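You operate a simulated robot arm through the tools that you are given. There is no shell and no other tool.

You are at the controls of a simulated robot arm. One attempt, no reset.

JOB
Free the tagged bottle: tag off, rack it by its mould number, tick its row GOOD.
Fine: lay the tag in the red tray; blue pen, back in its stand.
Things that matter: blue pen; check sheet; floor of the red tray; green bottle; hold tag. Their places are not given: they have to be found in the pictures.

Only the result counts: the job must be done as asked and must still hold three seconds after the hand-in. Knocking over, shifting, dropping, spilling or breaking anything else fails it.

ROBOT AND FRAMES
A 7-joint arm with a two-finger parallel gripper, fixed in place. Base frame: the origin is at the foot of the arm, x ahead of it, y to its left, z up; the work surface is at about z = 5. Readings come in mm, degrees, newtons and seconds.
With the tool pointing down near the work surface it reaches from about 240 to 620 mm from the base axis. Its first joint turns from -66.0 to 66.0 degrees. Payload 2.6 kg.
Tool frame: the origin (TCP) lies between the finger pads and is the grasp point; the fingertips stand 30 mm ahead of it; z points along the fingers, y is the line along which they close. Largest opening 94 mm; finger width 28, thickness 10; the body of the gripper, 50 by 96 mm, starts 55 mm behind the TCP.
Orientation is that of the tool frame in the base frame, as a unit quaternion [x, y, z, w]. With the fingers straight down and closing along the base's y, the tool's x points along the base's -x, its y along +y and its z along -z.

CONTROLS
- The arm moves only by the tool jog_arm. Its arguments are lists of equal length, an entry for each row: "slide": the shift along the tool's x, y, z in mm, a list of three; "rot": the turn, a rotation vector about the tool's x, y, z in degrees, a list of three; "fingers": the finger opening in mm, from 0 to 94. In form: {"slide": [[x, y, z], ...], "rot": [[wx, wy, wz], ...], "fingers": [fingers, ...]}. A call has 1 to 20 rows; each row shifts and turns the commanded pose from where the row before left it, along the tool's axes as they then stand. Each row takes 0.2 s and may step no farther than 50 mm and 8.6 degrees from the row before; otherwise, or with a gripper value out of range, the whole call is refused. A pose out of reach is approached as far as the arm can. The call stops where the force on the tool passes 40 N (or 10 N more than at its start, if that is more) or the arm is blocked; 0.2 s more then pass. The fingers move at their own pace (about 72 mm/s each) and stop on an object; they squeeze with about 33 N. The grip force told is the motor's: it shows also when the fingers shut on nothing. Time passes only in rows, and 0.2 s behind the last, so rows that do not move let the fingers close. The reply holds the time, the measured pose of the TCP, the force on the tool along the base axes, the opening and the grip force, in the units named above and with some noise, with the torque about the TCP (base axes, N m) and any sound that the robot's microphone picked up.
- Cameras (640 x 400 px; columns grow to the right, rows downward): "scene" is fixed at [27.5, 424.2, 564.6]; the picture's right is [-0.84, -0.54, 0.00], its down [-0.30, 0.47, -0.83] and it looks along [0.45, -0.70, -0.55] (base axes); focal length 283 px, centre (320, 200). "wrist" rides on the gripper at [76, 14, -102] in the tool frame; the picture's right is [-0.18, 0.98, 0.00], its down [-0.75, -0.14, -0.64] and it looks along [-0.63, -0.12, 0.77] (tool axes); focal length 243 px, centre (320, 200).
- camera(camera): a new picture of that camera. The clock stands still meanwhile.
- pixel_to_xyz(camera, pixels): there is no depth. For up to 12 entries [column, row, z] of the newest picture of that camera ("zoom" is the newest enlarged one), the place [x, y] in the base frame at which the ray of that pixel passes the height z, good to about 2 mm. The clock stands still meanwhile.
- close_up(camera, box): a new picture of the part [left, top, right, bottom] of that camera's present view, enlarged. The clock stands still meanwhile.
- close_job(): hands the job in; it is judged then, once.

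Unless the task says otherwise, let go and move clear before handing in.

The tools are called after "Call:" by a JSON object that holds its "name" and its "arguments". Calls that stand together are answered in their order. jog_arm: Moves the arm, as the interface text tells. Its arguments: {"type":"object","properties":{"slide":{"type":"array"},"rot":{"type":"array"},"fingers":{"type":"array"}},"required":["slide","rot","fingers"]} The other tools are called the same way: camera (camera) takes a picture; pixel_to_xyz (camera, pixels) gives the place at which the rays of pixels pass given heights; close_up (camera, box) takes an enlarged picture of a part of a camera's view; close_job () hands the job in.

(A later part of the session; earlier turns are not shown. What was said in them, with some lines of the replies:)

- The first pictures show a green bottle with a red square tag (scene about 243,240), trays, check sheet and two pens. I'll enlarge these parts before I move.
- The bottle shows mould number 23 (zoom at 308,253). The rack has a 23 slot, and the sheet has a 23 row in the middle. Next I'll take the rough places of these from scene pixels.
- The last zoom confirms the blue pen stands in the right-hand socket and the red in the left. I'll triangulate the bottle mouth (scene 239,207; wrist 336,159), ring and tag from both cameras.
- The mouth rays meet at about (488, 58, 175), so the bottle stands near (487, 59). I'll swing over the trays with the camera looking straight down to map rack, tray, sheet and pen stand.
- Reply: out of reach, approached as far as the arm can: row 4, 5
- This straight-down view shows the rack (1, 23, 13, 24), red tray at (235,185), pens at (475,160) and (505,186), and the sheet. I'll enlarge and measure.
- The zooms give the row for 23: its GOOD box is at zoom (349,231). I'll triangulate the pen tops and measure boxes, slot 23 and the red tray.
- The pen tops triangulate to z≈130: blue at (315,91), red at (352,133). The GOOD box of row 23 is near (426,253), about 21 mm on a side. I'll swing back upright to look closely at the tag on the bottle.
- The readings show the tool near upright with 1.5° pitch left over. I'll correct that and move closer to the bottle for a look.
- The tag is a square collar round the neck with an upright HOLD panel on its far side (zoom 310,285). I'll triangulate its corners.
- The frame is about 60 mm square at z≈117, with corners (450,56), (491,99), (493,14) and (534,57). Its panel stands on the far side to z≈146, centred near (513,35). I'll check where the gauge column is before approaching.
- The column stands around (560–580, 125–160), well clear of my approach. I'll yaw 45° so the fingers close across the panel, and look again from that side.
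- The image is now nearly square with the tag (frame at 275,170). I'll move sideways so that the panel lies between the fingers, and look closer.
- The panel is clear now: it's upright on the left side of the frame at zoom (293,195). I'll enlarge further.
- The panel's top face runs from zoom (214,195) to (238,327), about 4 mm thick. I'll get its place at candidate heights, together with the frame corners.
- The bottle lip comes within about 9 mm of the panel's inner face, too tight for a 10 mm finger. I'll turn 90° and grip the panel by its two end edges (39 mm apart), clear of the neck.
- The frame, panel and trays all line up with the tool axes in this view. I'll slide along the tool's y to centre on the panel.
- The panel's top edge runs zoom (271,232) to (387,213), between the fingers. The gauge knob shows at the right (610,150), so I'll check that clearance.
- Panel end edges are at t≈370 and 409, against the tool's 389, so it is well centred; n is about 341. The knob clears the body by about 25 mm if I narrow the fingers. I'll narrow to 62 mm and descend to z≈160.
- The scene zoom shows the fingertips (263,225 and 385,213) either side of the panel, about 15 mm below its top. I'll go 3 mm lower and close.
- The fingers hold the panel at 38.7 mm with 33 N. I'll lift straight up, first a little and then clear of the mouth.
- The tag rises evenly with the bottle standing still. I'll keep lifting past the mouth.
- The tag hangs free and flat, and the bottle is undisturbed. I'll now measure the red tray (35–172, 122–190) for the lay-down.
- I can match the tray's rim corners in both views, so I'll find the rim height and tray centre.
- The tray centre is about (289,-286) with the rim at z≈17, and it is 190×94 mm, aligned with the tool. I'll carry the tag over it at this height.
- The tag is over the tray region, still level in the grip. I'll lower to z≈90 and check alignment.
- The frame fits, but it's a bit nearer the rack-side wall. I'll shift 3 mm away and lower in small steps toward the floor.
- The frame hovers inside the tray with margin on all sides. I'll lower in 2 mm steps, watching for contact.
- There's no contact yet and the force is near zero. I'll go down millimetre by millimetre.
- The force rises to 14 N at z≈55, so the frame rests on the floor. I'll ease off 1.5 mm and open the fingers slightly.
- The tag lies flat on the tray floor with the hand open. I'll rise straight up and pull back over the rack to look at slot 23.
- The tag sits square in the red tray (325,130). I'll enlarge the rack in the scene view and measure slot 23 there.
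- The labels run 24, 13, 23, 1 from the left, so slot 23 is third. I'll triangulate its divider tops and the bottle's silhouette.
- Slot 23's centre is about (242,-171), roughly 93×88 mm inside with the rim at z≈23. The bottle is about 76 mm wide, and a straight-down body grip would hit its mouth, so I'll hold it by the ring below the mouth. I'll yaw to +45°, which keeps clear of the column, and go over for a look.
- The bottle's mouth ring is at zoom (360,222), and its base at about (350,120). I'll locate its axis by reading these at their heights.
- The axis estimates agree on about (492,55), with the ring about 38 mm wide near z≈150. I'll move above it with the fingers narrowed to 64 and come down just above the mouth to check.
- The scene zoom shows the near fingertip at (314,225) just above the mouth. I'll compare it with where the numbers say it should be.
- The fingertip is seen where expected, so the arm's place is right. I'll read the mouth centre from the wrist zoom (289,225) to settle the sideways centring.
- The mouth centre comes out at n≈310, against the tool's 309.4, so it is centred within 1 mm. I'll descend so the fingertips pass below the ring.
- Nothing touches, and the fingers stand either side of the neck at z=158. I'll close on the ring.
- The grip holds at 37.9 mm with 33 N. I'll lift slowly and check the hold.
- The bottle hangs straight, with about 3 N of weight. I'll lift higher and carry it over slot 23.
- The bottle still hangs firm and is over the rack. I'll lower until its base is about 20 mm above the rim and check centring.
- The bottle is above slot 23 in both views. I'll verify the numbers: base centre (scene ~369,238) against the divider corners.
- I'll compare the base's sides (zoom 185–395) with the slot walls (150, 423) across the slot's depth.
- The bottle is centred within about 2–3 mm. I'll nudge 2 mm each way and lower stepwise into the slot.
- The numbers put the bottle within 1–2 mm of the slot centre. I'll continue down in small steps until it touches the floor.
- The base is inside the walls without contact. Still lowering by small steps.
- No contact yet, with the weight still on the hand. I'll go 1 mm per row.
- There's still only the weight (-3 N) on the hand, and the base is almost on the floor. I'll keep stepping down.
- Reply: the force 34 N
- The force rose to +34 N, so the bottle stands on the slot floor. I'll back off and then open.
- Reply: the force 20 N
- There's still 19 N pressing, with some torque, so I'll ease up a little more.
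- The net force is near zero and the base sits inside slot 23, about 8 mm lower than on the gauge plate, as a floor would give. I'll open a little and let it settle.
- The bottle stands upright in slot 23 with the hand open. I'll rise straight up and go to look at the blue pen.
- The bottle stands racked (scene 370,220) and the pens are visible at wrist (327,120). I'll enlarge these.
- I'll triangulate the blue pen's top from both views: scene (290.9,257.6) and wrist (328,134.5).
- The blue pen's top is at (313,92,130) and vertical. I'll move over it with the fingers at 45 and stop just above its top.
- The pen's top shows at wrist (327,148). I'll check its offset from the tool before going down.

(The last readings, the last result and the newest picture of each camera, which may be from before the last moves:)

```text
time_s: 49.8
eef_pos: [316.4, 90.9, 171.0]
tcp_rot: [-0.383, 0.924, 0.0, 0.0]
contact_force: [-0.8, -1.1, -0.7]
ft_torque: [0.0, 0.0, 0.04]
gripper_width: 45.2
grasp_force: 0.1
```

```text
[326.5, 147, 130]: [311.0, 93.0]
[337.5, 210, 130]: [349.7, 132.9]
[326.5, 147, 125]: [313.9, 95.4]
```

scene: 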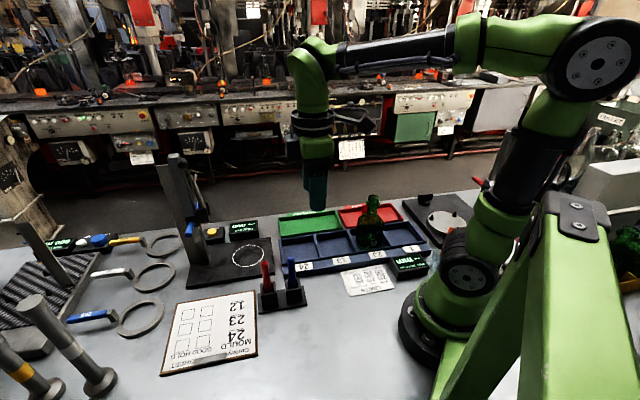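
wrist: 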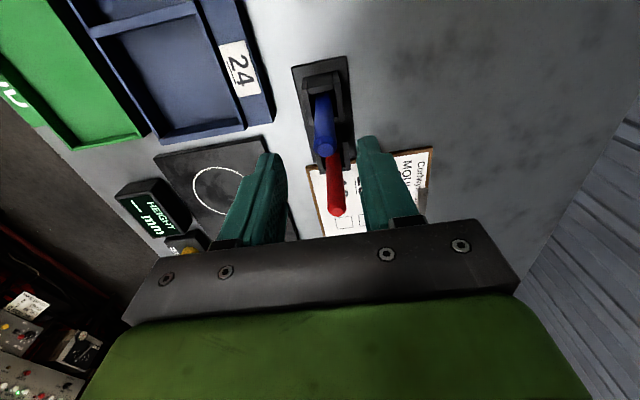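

The readings put the tool about 3 mm to one side of the pen. I'll correct that and descend to the grip height, z≈95.

Call:
{"name": "jog_arm", "arguments": {"slide": [[1, 3.3, 0], [0, 0, 25], [0, 0, 25], [0, 0, 15], [0, 0, 10], [0, 0, 0]], "rot": [[0, 0, 0], [0, 0, 0], [0, 0, 0], [0, 0, 0], [0, 0, 0], [0, 0, 0]], "fingers": [45, 45, 45, 45, 45, 45]}}

Call:
{"name": "close_up", "arguments": {"camera": "wrist", "box": [240, 40, 420, 240]}}

Call:
{"name": "close_up", "arguments": {"camera": "scene", "box": [250, 220, 340, 320]}}

```text
time_s: 51.2
eef_pos: [311.5, 92.4, 95.6]
tcp_rot: [-0.382, 0.924, 0.0, 0.0]
contact_force: [0.5, 0.1, -0.2]
ft_torque: [0.01, 0.0, 0.01]
gripper_width: 45.0
grasp_force: 0.0
```

```text
2.00 times, centred on (330, 140) of wrist
```

zoom: 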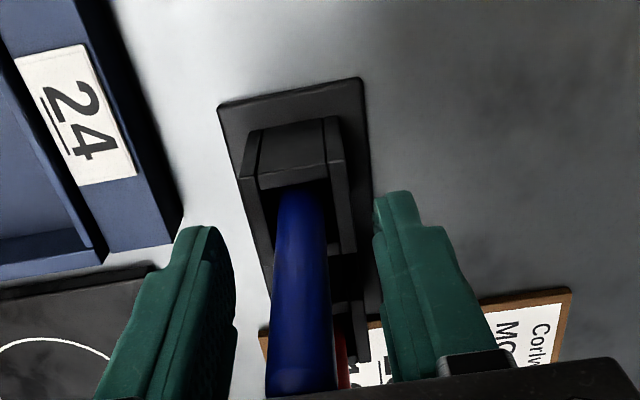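

```text
4.00 times, centred on (295, 270) of scene
```

zoom: 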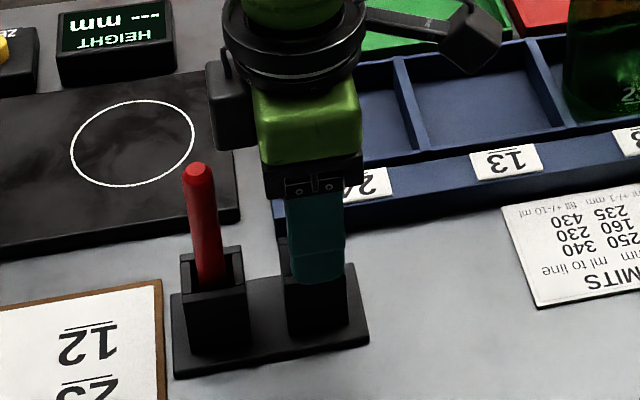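

The pen stands between the fingers and nothing touches. I'll close on it.

Call:
{"name": "jog_arm", "arguments": {"slide": [[0, 0, 0], [0, 0, 0], [0, 0, 0], [0, 0, 0]], "rot": [[0, 0, 0], [0, 0, 0], [0, 0, 0], [0, 0, 0]], "fingers": [25, 10, 3, 3]}}

Call:
{"name": "close_up", "arguments": {"camera": "wrist", "box": [240, 40, 420, 240]}}

```text
time_s: 52.2
eef_pos: [311.1, 92.4, 96.0]
tcp_rot: [-0.382, 0.924, 0.0, 0.0]
contact_force: [0.6, -0.6, 0.7]
ft_torque: [0.03, 0.0, 0.02]
gripper_width: 14.3
grasp_force: 33.3
```

```text
2.00 times, centred on (330, 140) of wrist
```

zoom: 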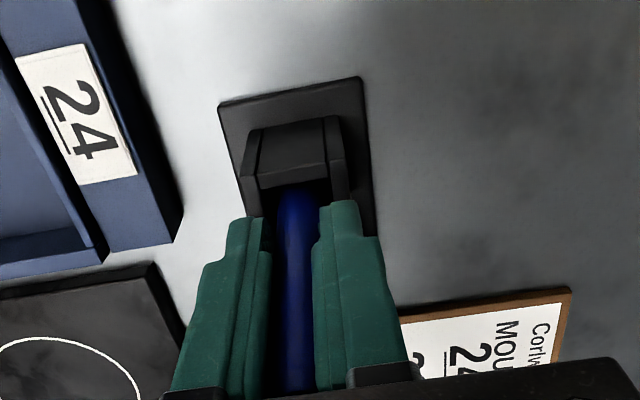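

Gripped at 14.3 mm with 33 N; the stand pose is (311.3, 92.4, 95.5). I'll draw the pen straight up until its tip clears the red pen.

Call:
{"name": "jog_arm", "arguments": {"slide": [[0, 0, -10], [0, 0, -20], [0, 0, -25], [0, 0, -30], [0, 0, -30], [0, 0, -30], [0, 0, 0]], "rot": [[0, 0, 0], [0, 0, 0], [0, 0, 0], [0, 0, 0], [0, 0, 0], [0, 0, 0], [0, 0, 0]], "fingers": [3, 3, 3, 3, 3, 3, 3]}}

Call:
{"name": "camera", "arguments": {"camera": "wrist"}}

Call:
{"name": "close_up", "arguments": {"camera": "scene", "box": [230, 160, 350, 320]}}

```text
time_s: 53.8
eef_pos: [312.4, 93.5, 242.8]
tcp_rot: [-0.383, 0.924, 0.0, 0.0]
contact_force: [0.6, 0.8, -1.4]
ft_torque: [-0.01, -0.01, 0.01]
gripper_width: 14.3
grasp_force: 32.9
```

```text
taken
```

wrist: 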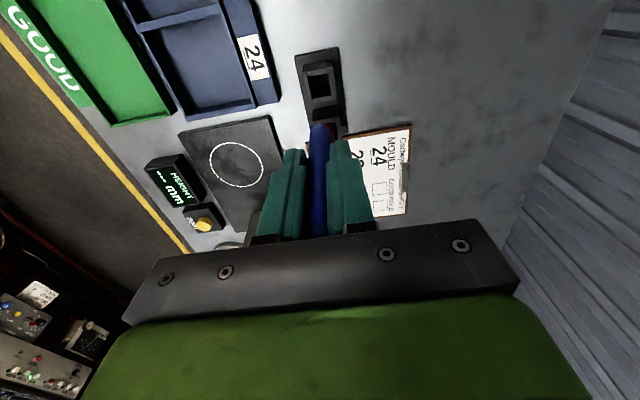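

```text
2.50 times, centred on (290, 240) of scene
```

zoom: 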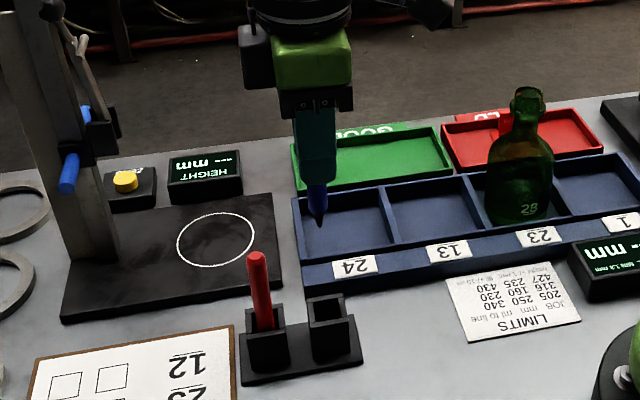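

The blue pen is out, tip down (scene zoom 318,225), and the socket is empty. I'll triangulate the tip relative to the tool.

Call:
{"name": "close_up", "arguments": {"camera": "scene", "box": [265, 215, 315, 265]}}

Call:
{"name": "close_up", "arguments": {"camera": "wrist", "box": [280, 90, 370, 180]}}

```text
8.00 times, centred on (290, 240) of scene
```

zoom: 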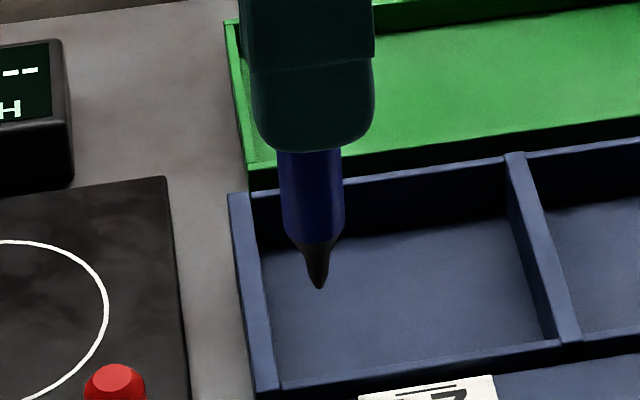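

```text
4.44 times, centred on (325, 135) of wrist
```

zoom: 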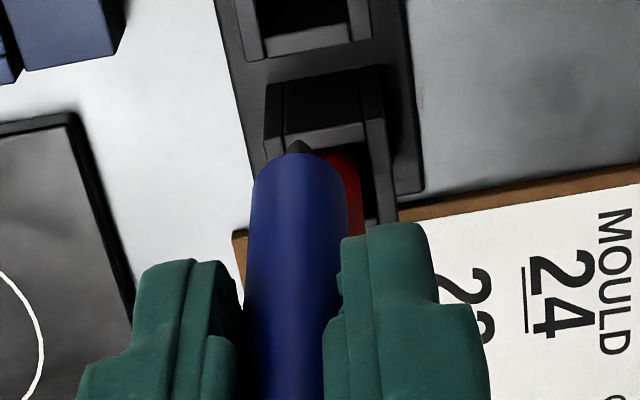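

The tip is at scene (289.9,251) and wrist (320.5,121.5). Now I'll triangulate.

Call:
{"name": "pixel_to_xyz", "arguments": {"camera": "scene", "pixels": [[289.9, 251, 145], [289.9, 251, 150], [289.9, 251, 155], [289.9, 251, 160]]}}

Call:
{"name": "pixel_to_xyz", "arguments": {"camera": "wrist", "pixels": [[320.5, 121.5, 145], [320.5, 121.5, 150], [320.5, 121.5, 155], [320.5, 121.5, 160]]}}

```text
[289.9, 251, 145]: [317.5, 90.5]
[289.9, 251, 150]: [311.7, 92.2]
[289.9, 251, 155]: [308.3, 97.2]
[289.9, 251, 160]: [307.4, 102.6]
```

```text
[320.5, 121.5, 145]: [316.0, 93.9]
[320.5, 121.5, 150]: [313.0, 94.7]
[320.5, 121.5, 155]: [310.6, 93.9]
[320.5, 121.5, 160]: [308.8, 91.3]
```

The tip is right under the tool, about 91 mm below it. I'll now measure the GOOD box of row 23 afresh before carrying the pen over.

Call:
{"name": "close_up", "arguments": {"camera": "scene", "box": [150, 280, 270, 380]}}

```text
4.00 times, centred on (210, 330) of scene
```

zoom: 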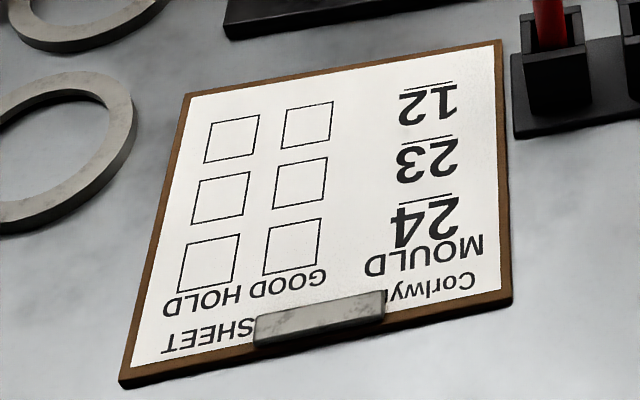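

The box of row 23 under GOOD has zoom corners (280,165), (327,157), (322,201) and (273,208). I'll read its place.

Call:
{"name": "pixel_to_xyz", "arguments": {"camera": "zoom", "pixels": [[280, 165, 9], [327, 157, 9], [322, 201, 9], [273, 208, 9], [300.5, 183, 9], [300.5, 183, 12], [221, 197, 9], [307, 124, 9], [294, 246, 9]]}}

```text
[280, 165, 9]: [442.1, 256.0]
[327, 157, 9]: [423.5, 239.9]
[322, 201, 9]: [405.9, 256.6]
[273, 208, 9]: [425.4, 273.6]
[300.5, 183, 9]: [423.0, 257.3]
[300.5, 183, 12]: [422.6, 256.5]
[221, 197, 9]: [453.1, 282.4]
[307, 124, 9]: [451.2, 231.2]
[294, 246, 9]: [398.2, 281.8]
```

The two views agree on a box centre near (424.5,255). I'll check the standing cylinders on the left for clearance before moving.

Call:
{"name": "camera", "arguments": {"camera": "scene"}}

Call:
{"name": "pixel_to_xyz", "arguments": {"camera": "scene", "pixels": [[100, 382, 8], [45, 392, 8], [32, 302, 100], [32, 302, 150], [118, 382, 8], [140, 320, 8], [75, 260, 100], [75, 260, 150]]}}

```text
taken
```

scene: 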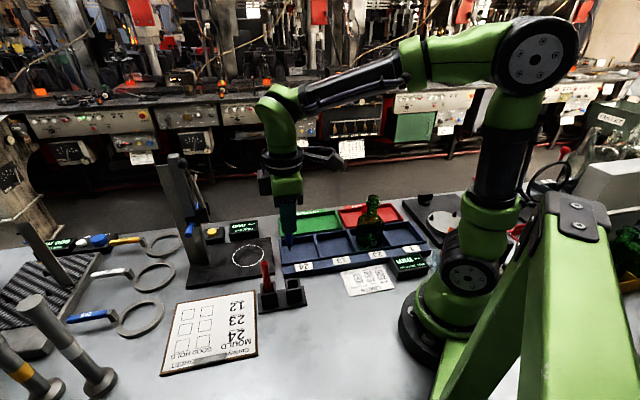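

```text
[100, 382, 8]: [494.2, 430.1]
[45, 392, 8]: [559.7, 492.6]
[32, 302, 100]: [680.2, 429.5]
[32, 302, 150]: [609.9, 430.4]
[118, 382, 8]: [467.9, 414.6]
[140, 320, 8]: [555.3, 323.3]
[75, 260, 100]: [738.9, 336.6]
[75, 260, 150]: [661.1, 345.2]
```

The nearest cylinder stands at about (490,430), far from the sheet. I'll carry the pen over the box and lower to about 30 mm above the sheet.

Call:
{"name": "jog_arm", "arguments": {"slide": [[-32.3, 5.75, 0], [-32.3, 5.75, 0], [-32.3, 5.75, 0], [-32.3, 5.75, 0], [-32.2, 5.75, 0], [-32.2, 5.75, 0], [0, 0, 40], [0, 0, 40], [0, 0, 28], [0, 0, 0]], "rot": [[0, 0, 0], [0, 0, 0], [0, 0, 0], [0, 0, 0], [0, 0, 0], [0, 0, 0], [0, 0, 0], [0, 0, 0], [0, 0, 0], [0, 0, 0]], "fingers": [3, 3, 3, 3, 3, 3, 3, 3, 3, 3]}}

Call:
{"name": "camera", "arguments": {"camera": "wrist"}}

Call:
{"name": "close_up", "arguments": {"camera": "scene", "box": [150, 260, 270, 380]}}

Call:
{"name": "close_up", "arguments": {"camera": "wrist", "box": [260, 60, 400, 220]}}

```text
time_s: 56.0
eef_pos: [422.5, 253.9, 132.0]
tcp_rot: [-0.383, 0.924, 0.0, 0.0]
contact_force: [-0.3, 0.9, -0.1]
ft_torque: [0.04, -0.03, 0.02]
gripper_width: 14.6
grasp_force: 33.0
```

```text
taken
```

wrist: 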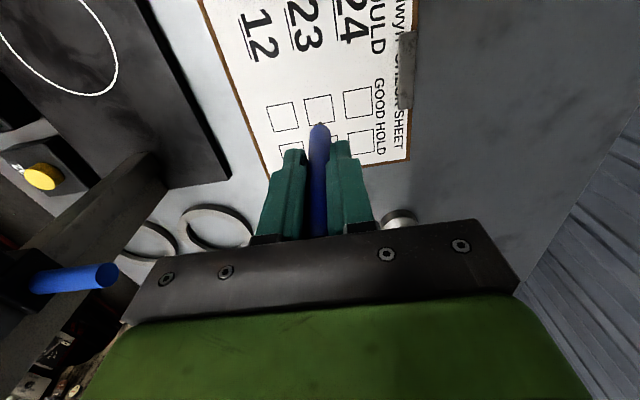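

```text
3.33 times, centred on (210, 320) of scene
```

zoom: 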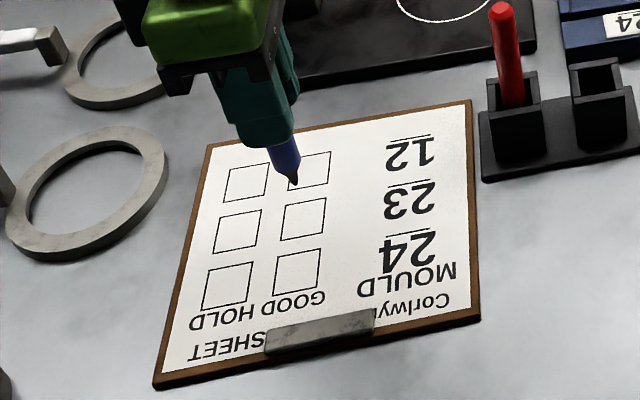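

```text
2.50 times, centred on (330, 140) of wrist
```

zoom: 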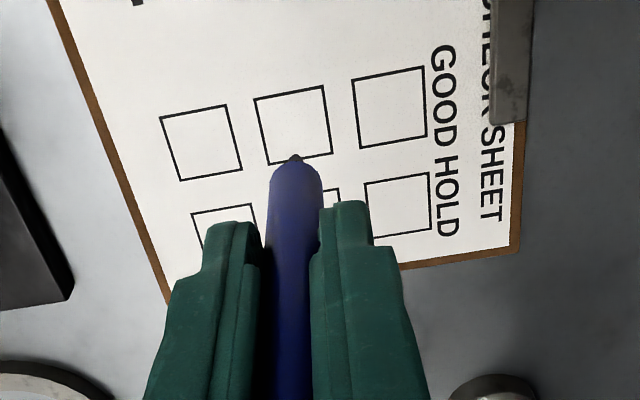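

The wrist zoom shows the row-23 GOOD box with corners (253,98), (323,86), (332,153) and (267,165). I'll read its centre from here.

Call:
{"name": "pixel_to_xyz", "arguments": {"camera": "zoom", "pixels": [[253, 98, 9], [323, 86, 9], [332, 153, 9], [267, 165, 9], [294, 126, 9], [294, 126, 12]]}}

Call:
{"name": "pixel_to_xyz", "arguments": {"camera": "scene", "pixels": [[205.2, 325.2, 9], [202, 314, 41], [202, 314, 45]]}}

```text
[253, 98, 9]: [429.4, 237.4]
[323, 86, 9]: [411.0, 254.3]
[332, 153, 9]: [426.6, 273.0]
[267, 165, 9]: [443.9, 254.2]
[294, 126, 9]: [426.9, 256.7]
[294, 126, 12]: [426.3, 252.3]
```

```text
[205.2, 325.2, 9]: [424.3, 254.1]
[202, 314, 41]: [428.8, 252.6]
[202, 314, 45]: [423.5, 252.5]
```

The box centre averages (426,255), with the tip within 2 mm of it. I'll shift to the tick's start and lower toward the paper gently.

Call:
{"name": "jog_arm", "arguments": {"slide": [[3, -0.7, 0], [0, 0, 10], [0, 0, 8], [0, 0, 5], [0, 0, 0]], "rot": [[0, 0, 0], [0, 0, 0], [0, 0, 0], [0, 0, 0], [0, 0, 0]], "fingers": [3, 3, 3, 3, 3]}}

Call:
{"name": "close_up", "arguments": {"camera": "scene", "box": [170, 290, 240, 360]}}

Call:
{"name": "close_up", "arguments": {"camera": "wrist", "box": [270, 60, 390, 180]}}

```text
time_s: 57.2
eef_pos: [421.6, 250.4, 110.2]
tcp_rot: [-0.382, 0.924, 0.0, 0.0]
contact_force: [0.0, -0.4, 0.6]
ft_torque: [-0.05, 0.01, -0.03]
gripper_width: 14.5
grasp_force: 32.6
```

```text
5.71 times, centred on (205, 325) of scene
```

zoom: 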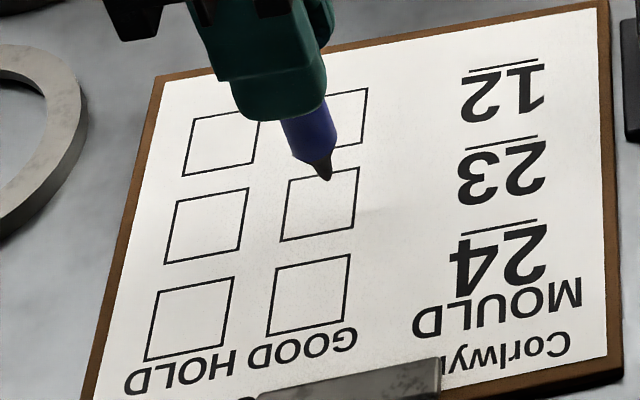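

```text
3.33 times, centred on (330, 120) of wrist
```

zoom: 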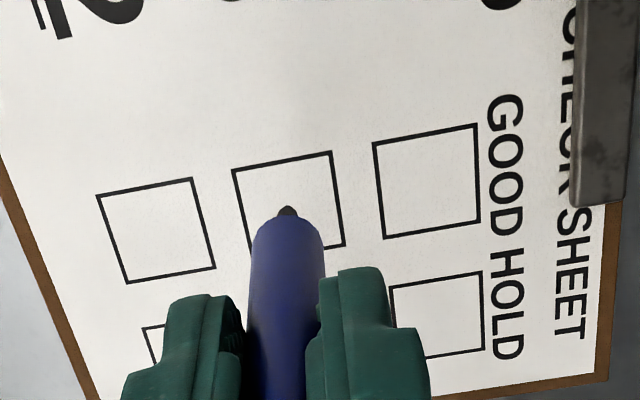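

The tip is over the box (scene zoom 325,180), about 10 mm above the paper. I'll lower slowly to contact.

Call:
{"name": "jog_arm", "arguments": {"slide": [[0, 0, 3], [0, 0, 2], [0, 0, 1], [0, 0, 0]], "rot": [[0, 0, 0], [0, 0, 0], [0, 0, 0], [0, 0, 0]], "fingers": [3, 3, 3, 3]}}

Call:
{"name": "close_up", "arguments": {"camera": "scene", "box": [170, 290, 240, 360]}}

```text
time_s: 58.2
eef_pos: [421.9, 251.7, 103.9]
tcp_rot: [-0.382, 0.924, 0.0, 0.0]
contact_force: [0.2, 0.2, -0.7]
ft_torque: [0.02, -0.02, -0.02]
gripper_width: 14.5
grasp_force: 32.9
```

```text
5.71 times, centred on (205, 325) of scene
```

zoom: 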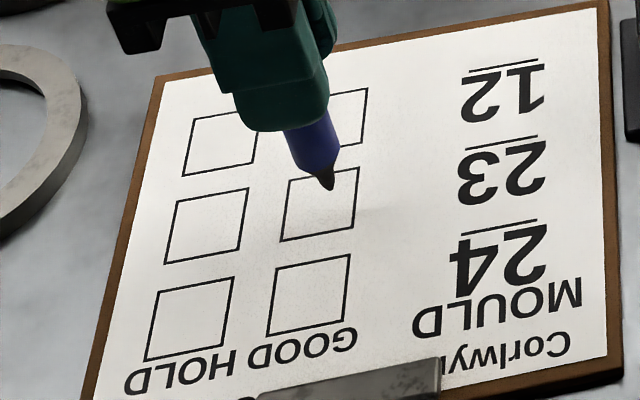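

Call:
{"name": "jog_arm", "arguments": {"slide": [[0, 0, 1], [0, 0, 1], [0, 0, 0]], "rot": [[0, 0, 0], [0, 0, 0], [0, 0, 0]], "fingers": [3, 3, 3]}}

Call:
{"name": "close_up", "arguments": {"camera": "scene", "box": [170, 290, 240, 360]}}

```text
time_s: 59.0
eef_pos: [422.3, 250.9, 102.2]
tcp_rot: [-0.383, 0.924, 0.0, 0.001]
contact_force: [1.0, -0.2, -0.2]
ft_torque: [-0.03, -0.01, 0.0]
gripper_width: 14.5
grasp_force: 33.4
```

```text
5.71 times, centred on (205, 325) of scene
```

zoom: 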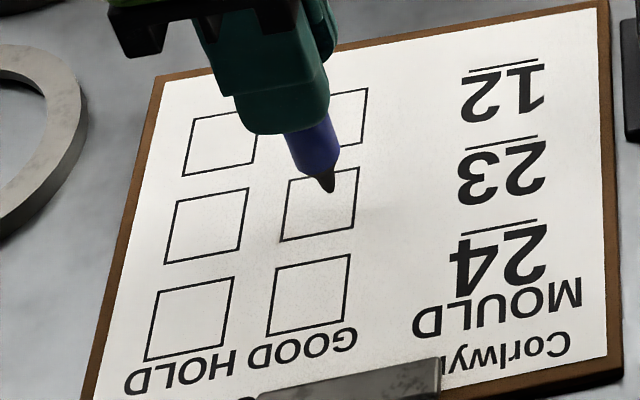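

No force yet; the tip at (330,192) is inside the box. I'll lower another millimetre at a time.

Call:
{"name": "jog_arm", "arguments": {"slide": [[0, 0, 1], [0, 0, 0]], "rot": [[0, 0, 0], [0, 0, 0]], "fingers": [3, 3]}}

```text
time_s: 59.6
eef_pos: [423.0, 251.0, 100.6]
tcp_rot: [-0.383, 0.924, 0.0, 0.0]
contact_force: [0.4, -1.2, -1.5]
ft_torque: [-0.04, 0.0, 0.02]
gripper_width: 14.1
grasp_force: 33.0
```

Call:
{"name": "jog_arm", "arguments": {"slide": [[0, 0, 1], [0, 0, 0]], "rot": [[0, 0, 0], [0, 0, 0]], "fingers": [3, 3]}}

```text
time_s: 60.2
eef_pos: [423.7, 252.3, 99.6]
tcp_rot: [-0.383, 0.924, 0.0, -0.001]
contact_force: [-0.6, 0.0, 0.7]
ft_torque: [0.0, -0.05, 0.05]
gripper_width: 14.6
grasp_force: 32.6
```

Call:
{"name": "jog_arm", "arguments": {"slide": [[0, 0, 0.8], [0, 0, 0]], "rot": [[0, 0, 0], [0, 0, 0]], "fingers": [3, 3]}}

Call:
{"name": "close_up", "arguments": {"camera": "scene", "box": [185, 305, 225, 345]}}

```text
time_s: 60.8
eef_pos: [423.8, 251.1, 98.3]
tcp_rot: [-0.383, 0.924, 0.0, 0.0]
contact_force: [-0.4, -0.1, -1.2]
ft_torque: [0.01, -0.02, 0.01]
gripper_width: 14.4
grasp_force: 33.2
```

```text
10.00 times, centred on (205, 325) of scene
```

zoom: 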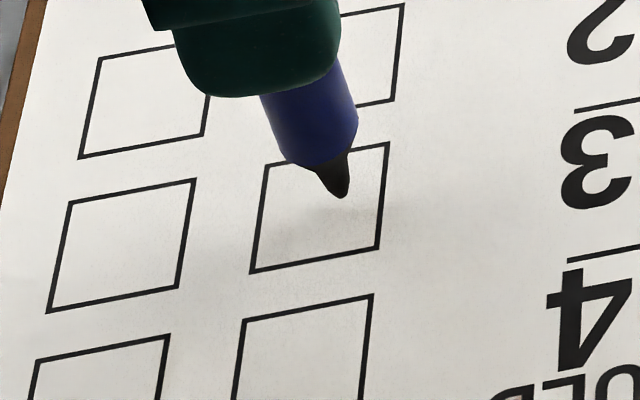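

The tip (345,195) and its shadow are close to meeting, so it's nearly there. I'll continue in fine steps.

Call:
{"name": "jog_arm", "arguments": {"slide": [[0, 0, 0.8], [0, 0, 0]], "rot": [[0, 0, 0], [0, 0, 0]], "fingers": [3, 3]}}

```text
time_s: 61.4
eef_pos: [423.3, 251.4, 99.7]
tcp_rot: [-0.383, 0.924, 0.0, 0.0]
contact_force: [0.2, -0.1, -0.6]
ft_torque: [0.02, -0.01, 0.03]
gripper_width: 14.3
grasp_force: 33.0
```

Call:
{"name": "jog_arm", "arguments": {"slide": [[0, 0, 0.8], [0, 0, 0]], "rot": [[0, 0, 0], [0, 0, 0]], "fingers": [3, 3]}}

```text
time_s: 62.0
eef_pos: [422.4, 251.8, 97.5]
tcp_rot: [-0.383, 0.924, -0.001, -0.001]
contact_force: [-0.4, 0.0, -0.2]
ft_torque: [0.01, -0.01, 0.02]
gripper_width: 14.4
grasp_force: 32.8
```

Call:
{"name": "jog_arm", "arguments": {"slide": [[0, 0, 0.8], [0, 0, 0]], "rot": [[0, 0, 0], [0, 0, 0]], "fingers": [3, 3]}}

Call:
{"name": "close_up", "arguments": {"camera": "scene", "box": [185, 305, 225, 345]}}

```text
time_s: 62.6
eef_pos: [423.1, 251.5, 97.2]
tcp_rot: [-0.384, 0.923, 0.0, 0.001]
contact_force: [0.1, -0.6, -0.2]
ft_torque: [0.0, 0.02, -0.03]
gripper_width: 14.1
grasp_force: 32.9
```

```text
10.00 times, centred on (205, 325) of scene
```

zoom: 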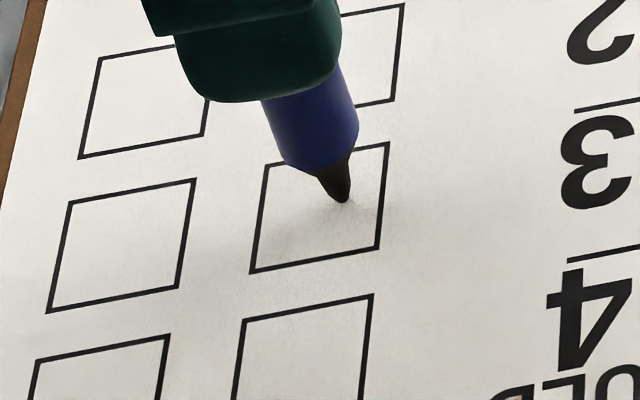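

It's closer now, but there's still no force. I'll keep stepping.

Call:
{"name": "jog_arm", "arguments": {"slide": [[0, 0, 0.8], [0, 0, 0]], "rot": [[0, 0, 0], [0, 0, 0]], "fingers": [3, 3]}}

```text
time_s: 63.2
eef_pos: [423.0, 251.9, 96.1]
tcp_rot: [-0.382, 0.924, 0.0, 0.0]
contact_force: [-0.2, -0.6, 0.5]
ft_torque: [0.0, -0.01, 0.01]
gripper_width: 14.3
grasp_force: 32.6
```

Call:
{"name": "jog_arm", "arguments": {"slide": [[0, 0, 0.8], [0, 0, 0]], "rot": [[0, 0, 0], [0, 0, 0]], "fingers": [3, 3]}}

```text
time_s: 63.8
eef_pos: [422.6, 252.1, 95.7]
tcp_rot: [-0.383, 0.924, 0.0, 0.001]
contact_force: [-2.3, -2.1, 8.5]
ft_torque: [-0.12, 0.16, 0.0]
gripper_width: 14.1
grasp_force: 33.1
```

Contact is at 8.5 N with the tip in the left part of the box. I'll draw the tick: down-stroke, up-stroke, then lift off.

Call:
{"name": "jog_arm", "arguments": {"slide": [[-1, -1.3, 0], [-1, -1.3, 0], [-1, -1.4, 0], [-1.4, 1.6, 0], [-1.4, 1.6, 0], [-1.4, 1.6, 0], [-1.4, 1.6, 0], [-1.4, 1.6, 0], [0, 0, 0]], "rot": [[0, 0, 0], [0, 0, 0], [0, 0, 0], [0, 0, 0], [0, 0, 0], [0, 0, 0], [0, 0, 0], [0, 0, 0], [0, 0, 0]], "fingers": [3, 3, 3, 3, 3, 3, 3, 3, 3]}}

Call:
{"name": "close_up", "arguments": {"camera": "scene", "box": [185, 305, 225, 345]}}

```text
time_s: 65.8
eef_pos: [427.7, 259.5, 95.9]
tcp_rot: [-0.382, 0.924, -0.001, 0.001]
contact_force: [1.2, -2.6, 7.5]
ft_torque: [-0.23, -0.07, 0.01]
gripper_width: 14.4
grasp_force: 33.1
```

```text
10.00 times, centred on (205, 325) of scene
```

zoom: 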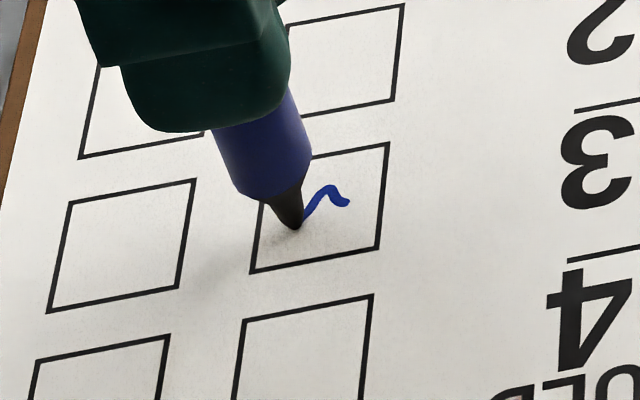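

A blue tick shows inside the GOOD box of row 23. I'll lift straight off and check it.

Call:
{"name": "jog_arm", "arguments": {"slide": [[0, 0, -5], [0, 0, -15], [0, 0, -30], [0, 0, -45], [0, 0, -50], [0, 0, 0]], "rot": [[0, 0, 0], [0, 0, 0], [0, 0, 0], [0, 0, 0], [0, 0, 0], [0, 0, 0]], "fingers": [3, 3, 3, 3, 3, 3]}}

Call:
{"name": "close_up", "arguments": {"camera": "scene", "box": [160, 280, 270, 380]}}

Call:
{"name": "close_up", "arguments": {"camera": "scene", "box": [170, 200, 250, 300]}}

Call:
{"name": "camera", "arguments": {"camera": "wrist"}}

```text
time_s: 67.2
eef_pos: [426.8, 262.6, 240.4]
tcp_rot: [-0.383, 0.924, 0.0, 0.0]
contact_force: [-0.2, 0.6, 0.1]
ft_torque: [0.0, -0.01, -0.01]
gripper_width: 14.3
grasp_force: 33.4
```

```text
4.00 times, centred on (215, 330) of scene
```

zoom: 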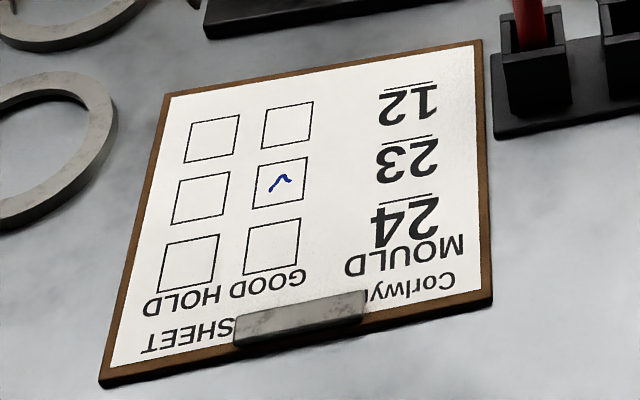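

```text
4.00 times, centred on (210, 250) of scene
```

zoom: 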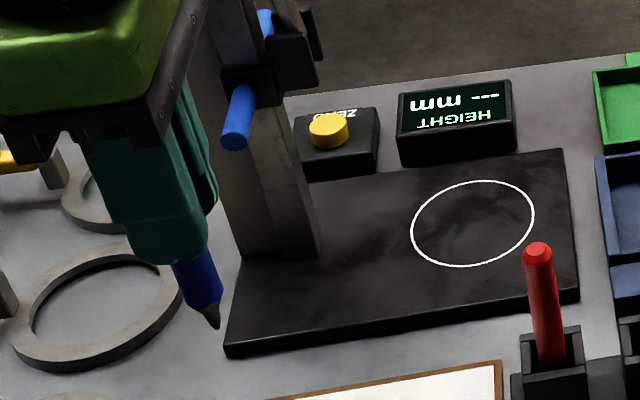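

```text
taken
```

wrist: 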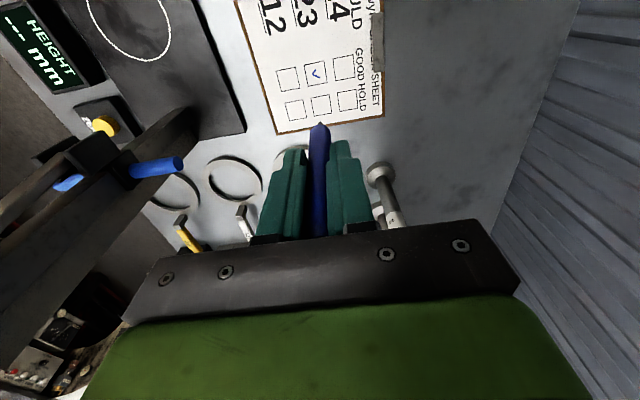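

The tick sits well inside the box and the sheet is unmoved. Summing my slides, the stand lies at exactly x +200.6, y -37.8 in the tool frame, so I'll return over it and look.

Call:
{"name": "jog_arm", "arguments": {"slide": [[33.5, -6.3, 0], [33.5, -6.3, 0], [33.5, -6.3, 0], [33.5, -6.3, 0], [33.3, -6.3, 0], [33.3, -6.3, 0], [0, 0, 30], [0, 0, 30], [0, 0, 15], [0, 0, 0]], "rot": [[0, 0, 0], [0, 0, 0], [0, 0, 0], [0, 0, 0], [0, 0, 0], [0, 0, 0], [0, 0, 0], [0, 0, 0], [0, 0, 0], [0, 0, 0]], "fingers": [3, 3, 3, 3, 3, 3, 3, 3, 3, 3]}}

Call:
{"name": "close_up", "arguments": {"camera": "wrist", "box": [270, 60, 390, 180]}}

Call:
{"name": "close_up", "arguments": {"camera": "scene", "box": [255, 230, 325, 310]}}

```text
time_s: 69.4
eef_pos: [311.2, 93.2, 165.3]
tcp_rot: [-0.383, 0.924, 0.0, 0.0]
contact_force: [0.0, 0.2, 0.5]
ft_torque: [0.01, 0.04, 0.02]
gripper_width: 14.2
grasp_force: 33.5
```

```text
3.33 times, centred on (330, 120) of wrist
```

zoom: 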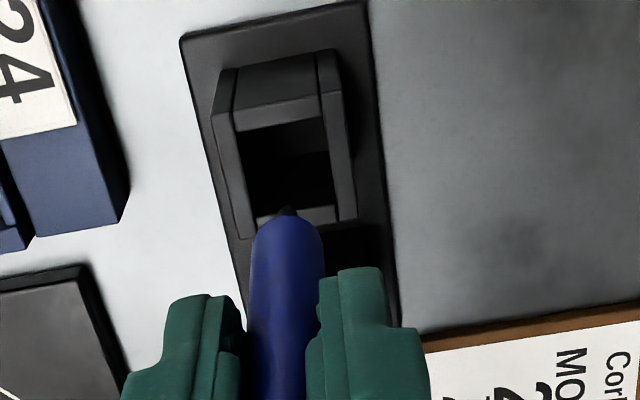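

```text
5.00 times, centred on (290, 270) of scene
```

zoom: 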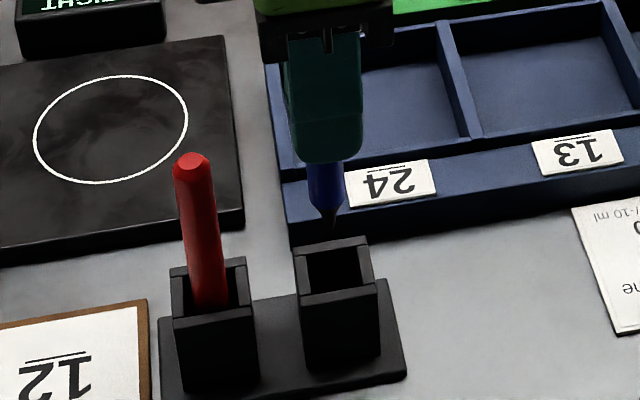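

The reading (311.2, 93.2) matches the stand pose, and the tip (scene zoom 333,222) is over the socket's opening (335,270). I'll lower the pen back in.

Call:
{"name": "jog_arm", "arguments": {"slide": [[0, 0, 12], [0, 0, 12], [0, 0, 12], [0, 0, 12], [0, 0, 10], [0, 0, 6], [0, 0, 3], [0, 0, 0]], "rot": [[0, 0, 0], [0, 0, 0], [0, 0, 0], [0, 0, 0], [0, 0, 0], [0, 0, 0], [0, 0, 0], [0, 0, 0]], "fingers": [3, 3, 3, 3, 3, 3, 3, 3]}}

Call:
{"name": "close_up", "arguments": {"camera": "wrist", "box": [240, 40, 420, 240]}}

Call:
{"name": "close_up", "arguments": {"camera": "scene", "box": [255, 230, 325, 310]}}

```text
time_s: 71.2
eef_pos: [312.0, 92.7, 98.2]
tcp_rot: [-0.383, 0.924, 0.0, 0.0]
contact_force: [0.8, 0.7, -0.2]
ft_torque: [0.0, 0.07, 0.0]
gripper_width: 14.4
grasp_force: 32.3
```

```text
2.00 times, centred on (330, 140) of wrist
```

zoom: 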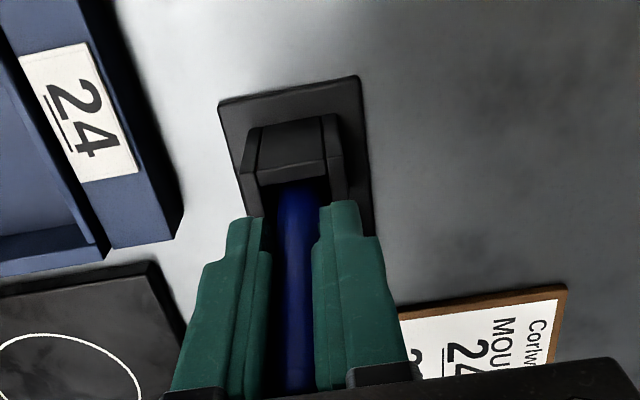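

```text
5.00 times, centred on (290, 270) of scene
```

zoom: 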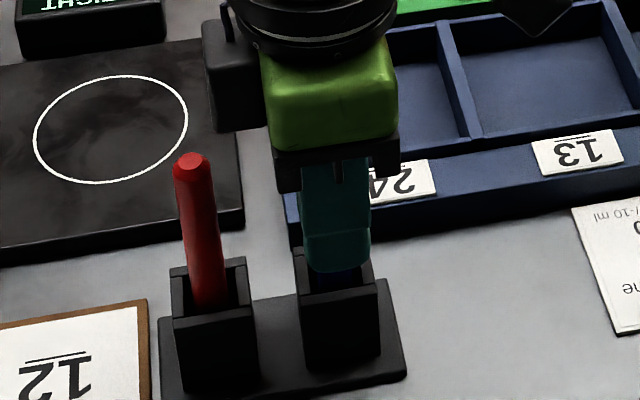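

The pen went back into its socket with no force. I'll lower the last 2 mm and then open.

Call:
{"name": "jog_arm", "arguments": {"slide": [[0, 0, 1], [0, 0, 0.8], [0, 0, 0]], "rot": [[0, 0, 0], [0, 0, 0], [0, 0, 0]], "fingers": [3, 3, 3]}}

```text
time_s: 72.0
eef_pos: [311.6, 91.5, 96.0]
tcp_rot: [-0.382, 0.924, 0.001, 0.0]
contact_force: [-0.3, -0.3, -0.7]
ft_torque: [0.0, -0.02, -0.02]
gripper_width: 14.4
grasp_force: 33.0
```

The pose is within a millimetre of where I took the pen. I'll open the fingers evenly and rise.

Call:
{"name": "jog_arm", "arguments": {"slide": [[0, 0, 0], [0, 0, 0], [0, 0, 0], [0, 0, 0], [0, 0, -15], [0, 0, -25], [0, 0, -40], [0, 0, -50], [0, 0, -50], [0, 0, 0]], "rot": [[0, 0, 0], [0, 0, 0], [0, 0, 0], [0, 0, 0], [0, 0, 0], [0, 0, 0], [0, 0, 0], [0, 0, 0], [0, 0, 0], [0, 0, 0]], "fingers": [18, 25, 40, 45, 45, 45, 45, 45, 45, 45]}}

Call:
{"name": "camera", "arguments": {"camera": "scene"}}

Call:
{"name": "close_up", "arguments": {"camera": "scene", "box": [150, 240, 330, 380]}}

Call:
{"name": "close_up", "arguments": {"camera": "scene", "box": [290, 180, 440, 290]}}

Call:
{"name": "camera", "arguments": {"camera": "wrist"}}

```text
time_s: 74.2
eef_pos: [311.9, 91.8, 273.3]
tcp_rot: [-0.383, 0.924, 0.0, 0.0]
contact_force: [0.7, -0.2, 0.0]
ft_torque: [-0.02, -0.01, -0.01]
gripper_width: 45.1
grasp_force: 0.1
```

```text
taken
```

scene: 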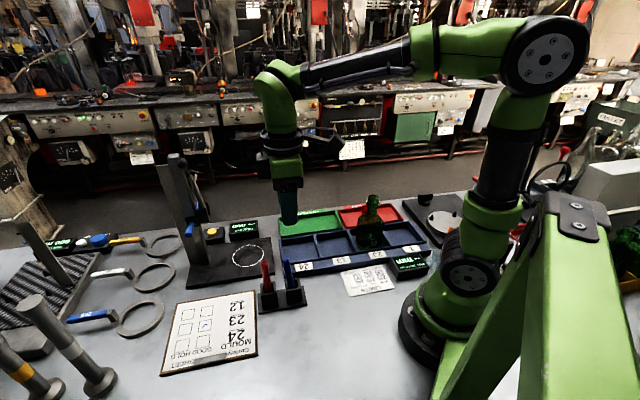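

```text
2.86 times, centred on (240, 310) of scene
```

zoom: 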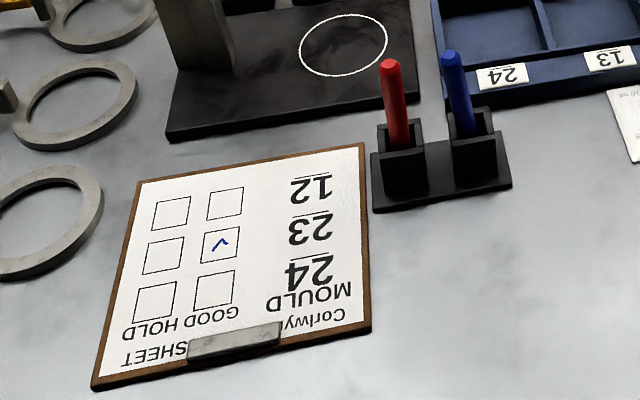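

```text
3.64 times, centred on (365, 235) of scene
```

zoom: 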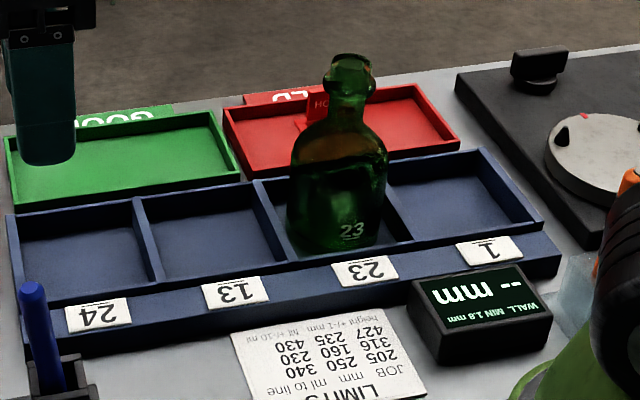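

```text
taken
```

wrist: 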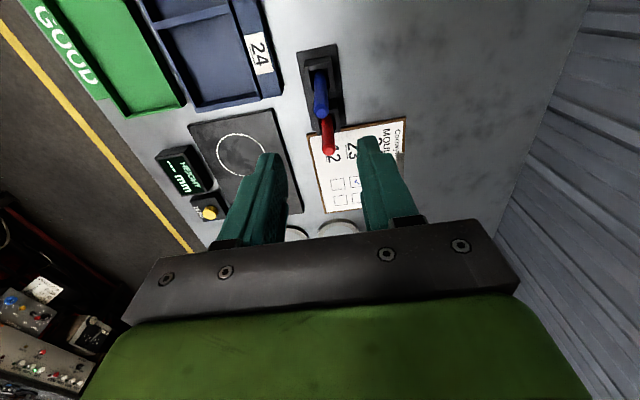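

The pictures show the blue pen back in its stand beside the red one, a blue tick in the GOOD box of row 23, the bottle upright in slot 23, and the tag lying in the red tray. The hand is open and well clear, so I'm handing in.

Call:
{"name": "close_job", "arguments": {}}

```text
The job is handed in.
```

The last pictures show every part of the job done, and I've handed it in. The hand-in reply gave no verdict.

- **Tag:** it is off the bottle and lies on the floor of the red tray.
- **Bottle:** its mould number is 23, and it stands upright in rack slot 23.
- **Check sheet:** there is a blue tick inside the GOOD box of row 23, and the sheet did not move.
- **Blue pen:** it is back in its socket in the stand, next to the red one.

I saw nothing else knocked over or shifted. The hand was open and clear of everything before I handed in.
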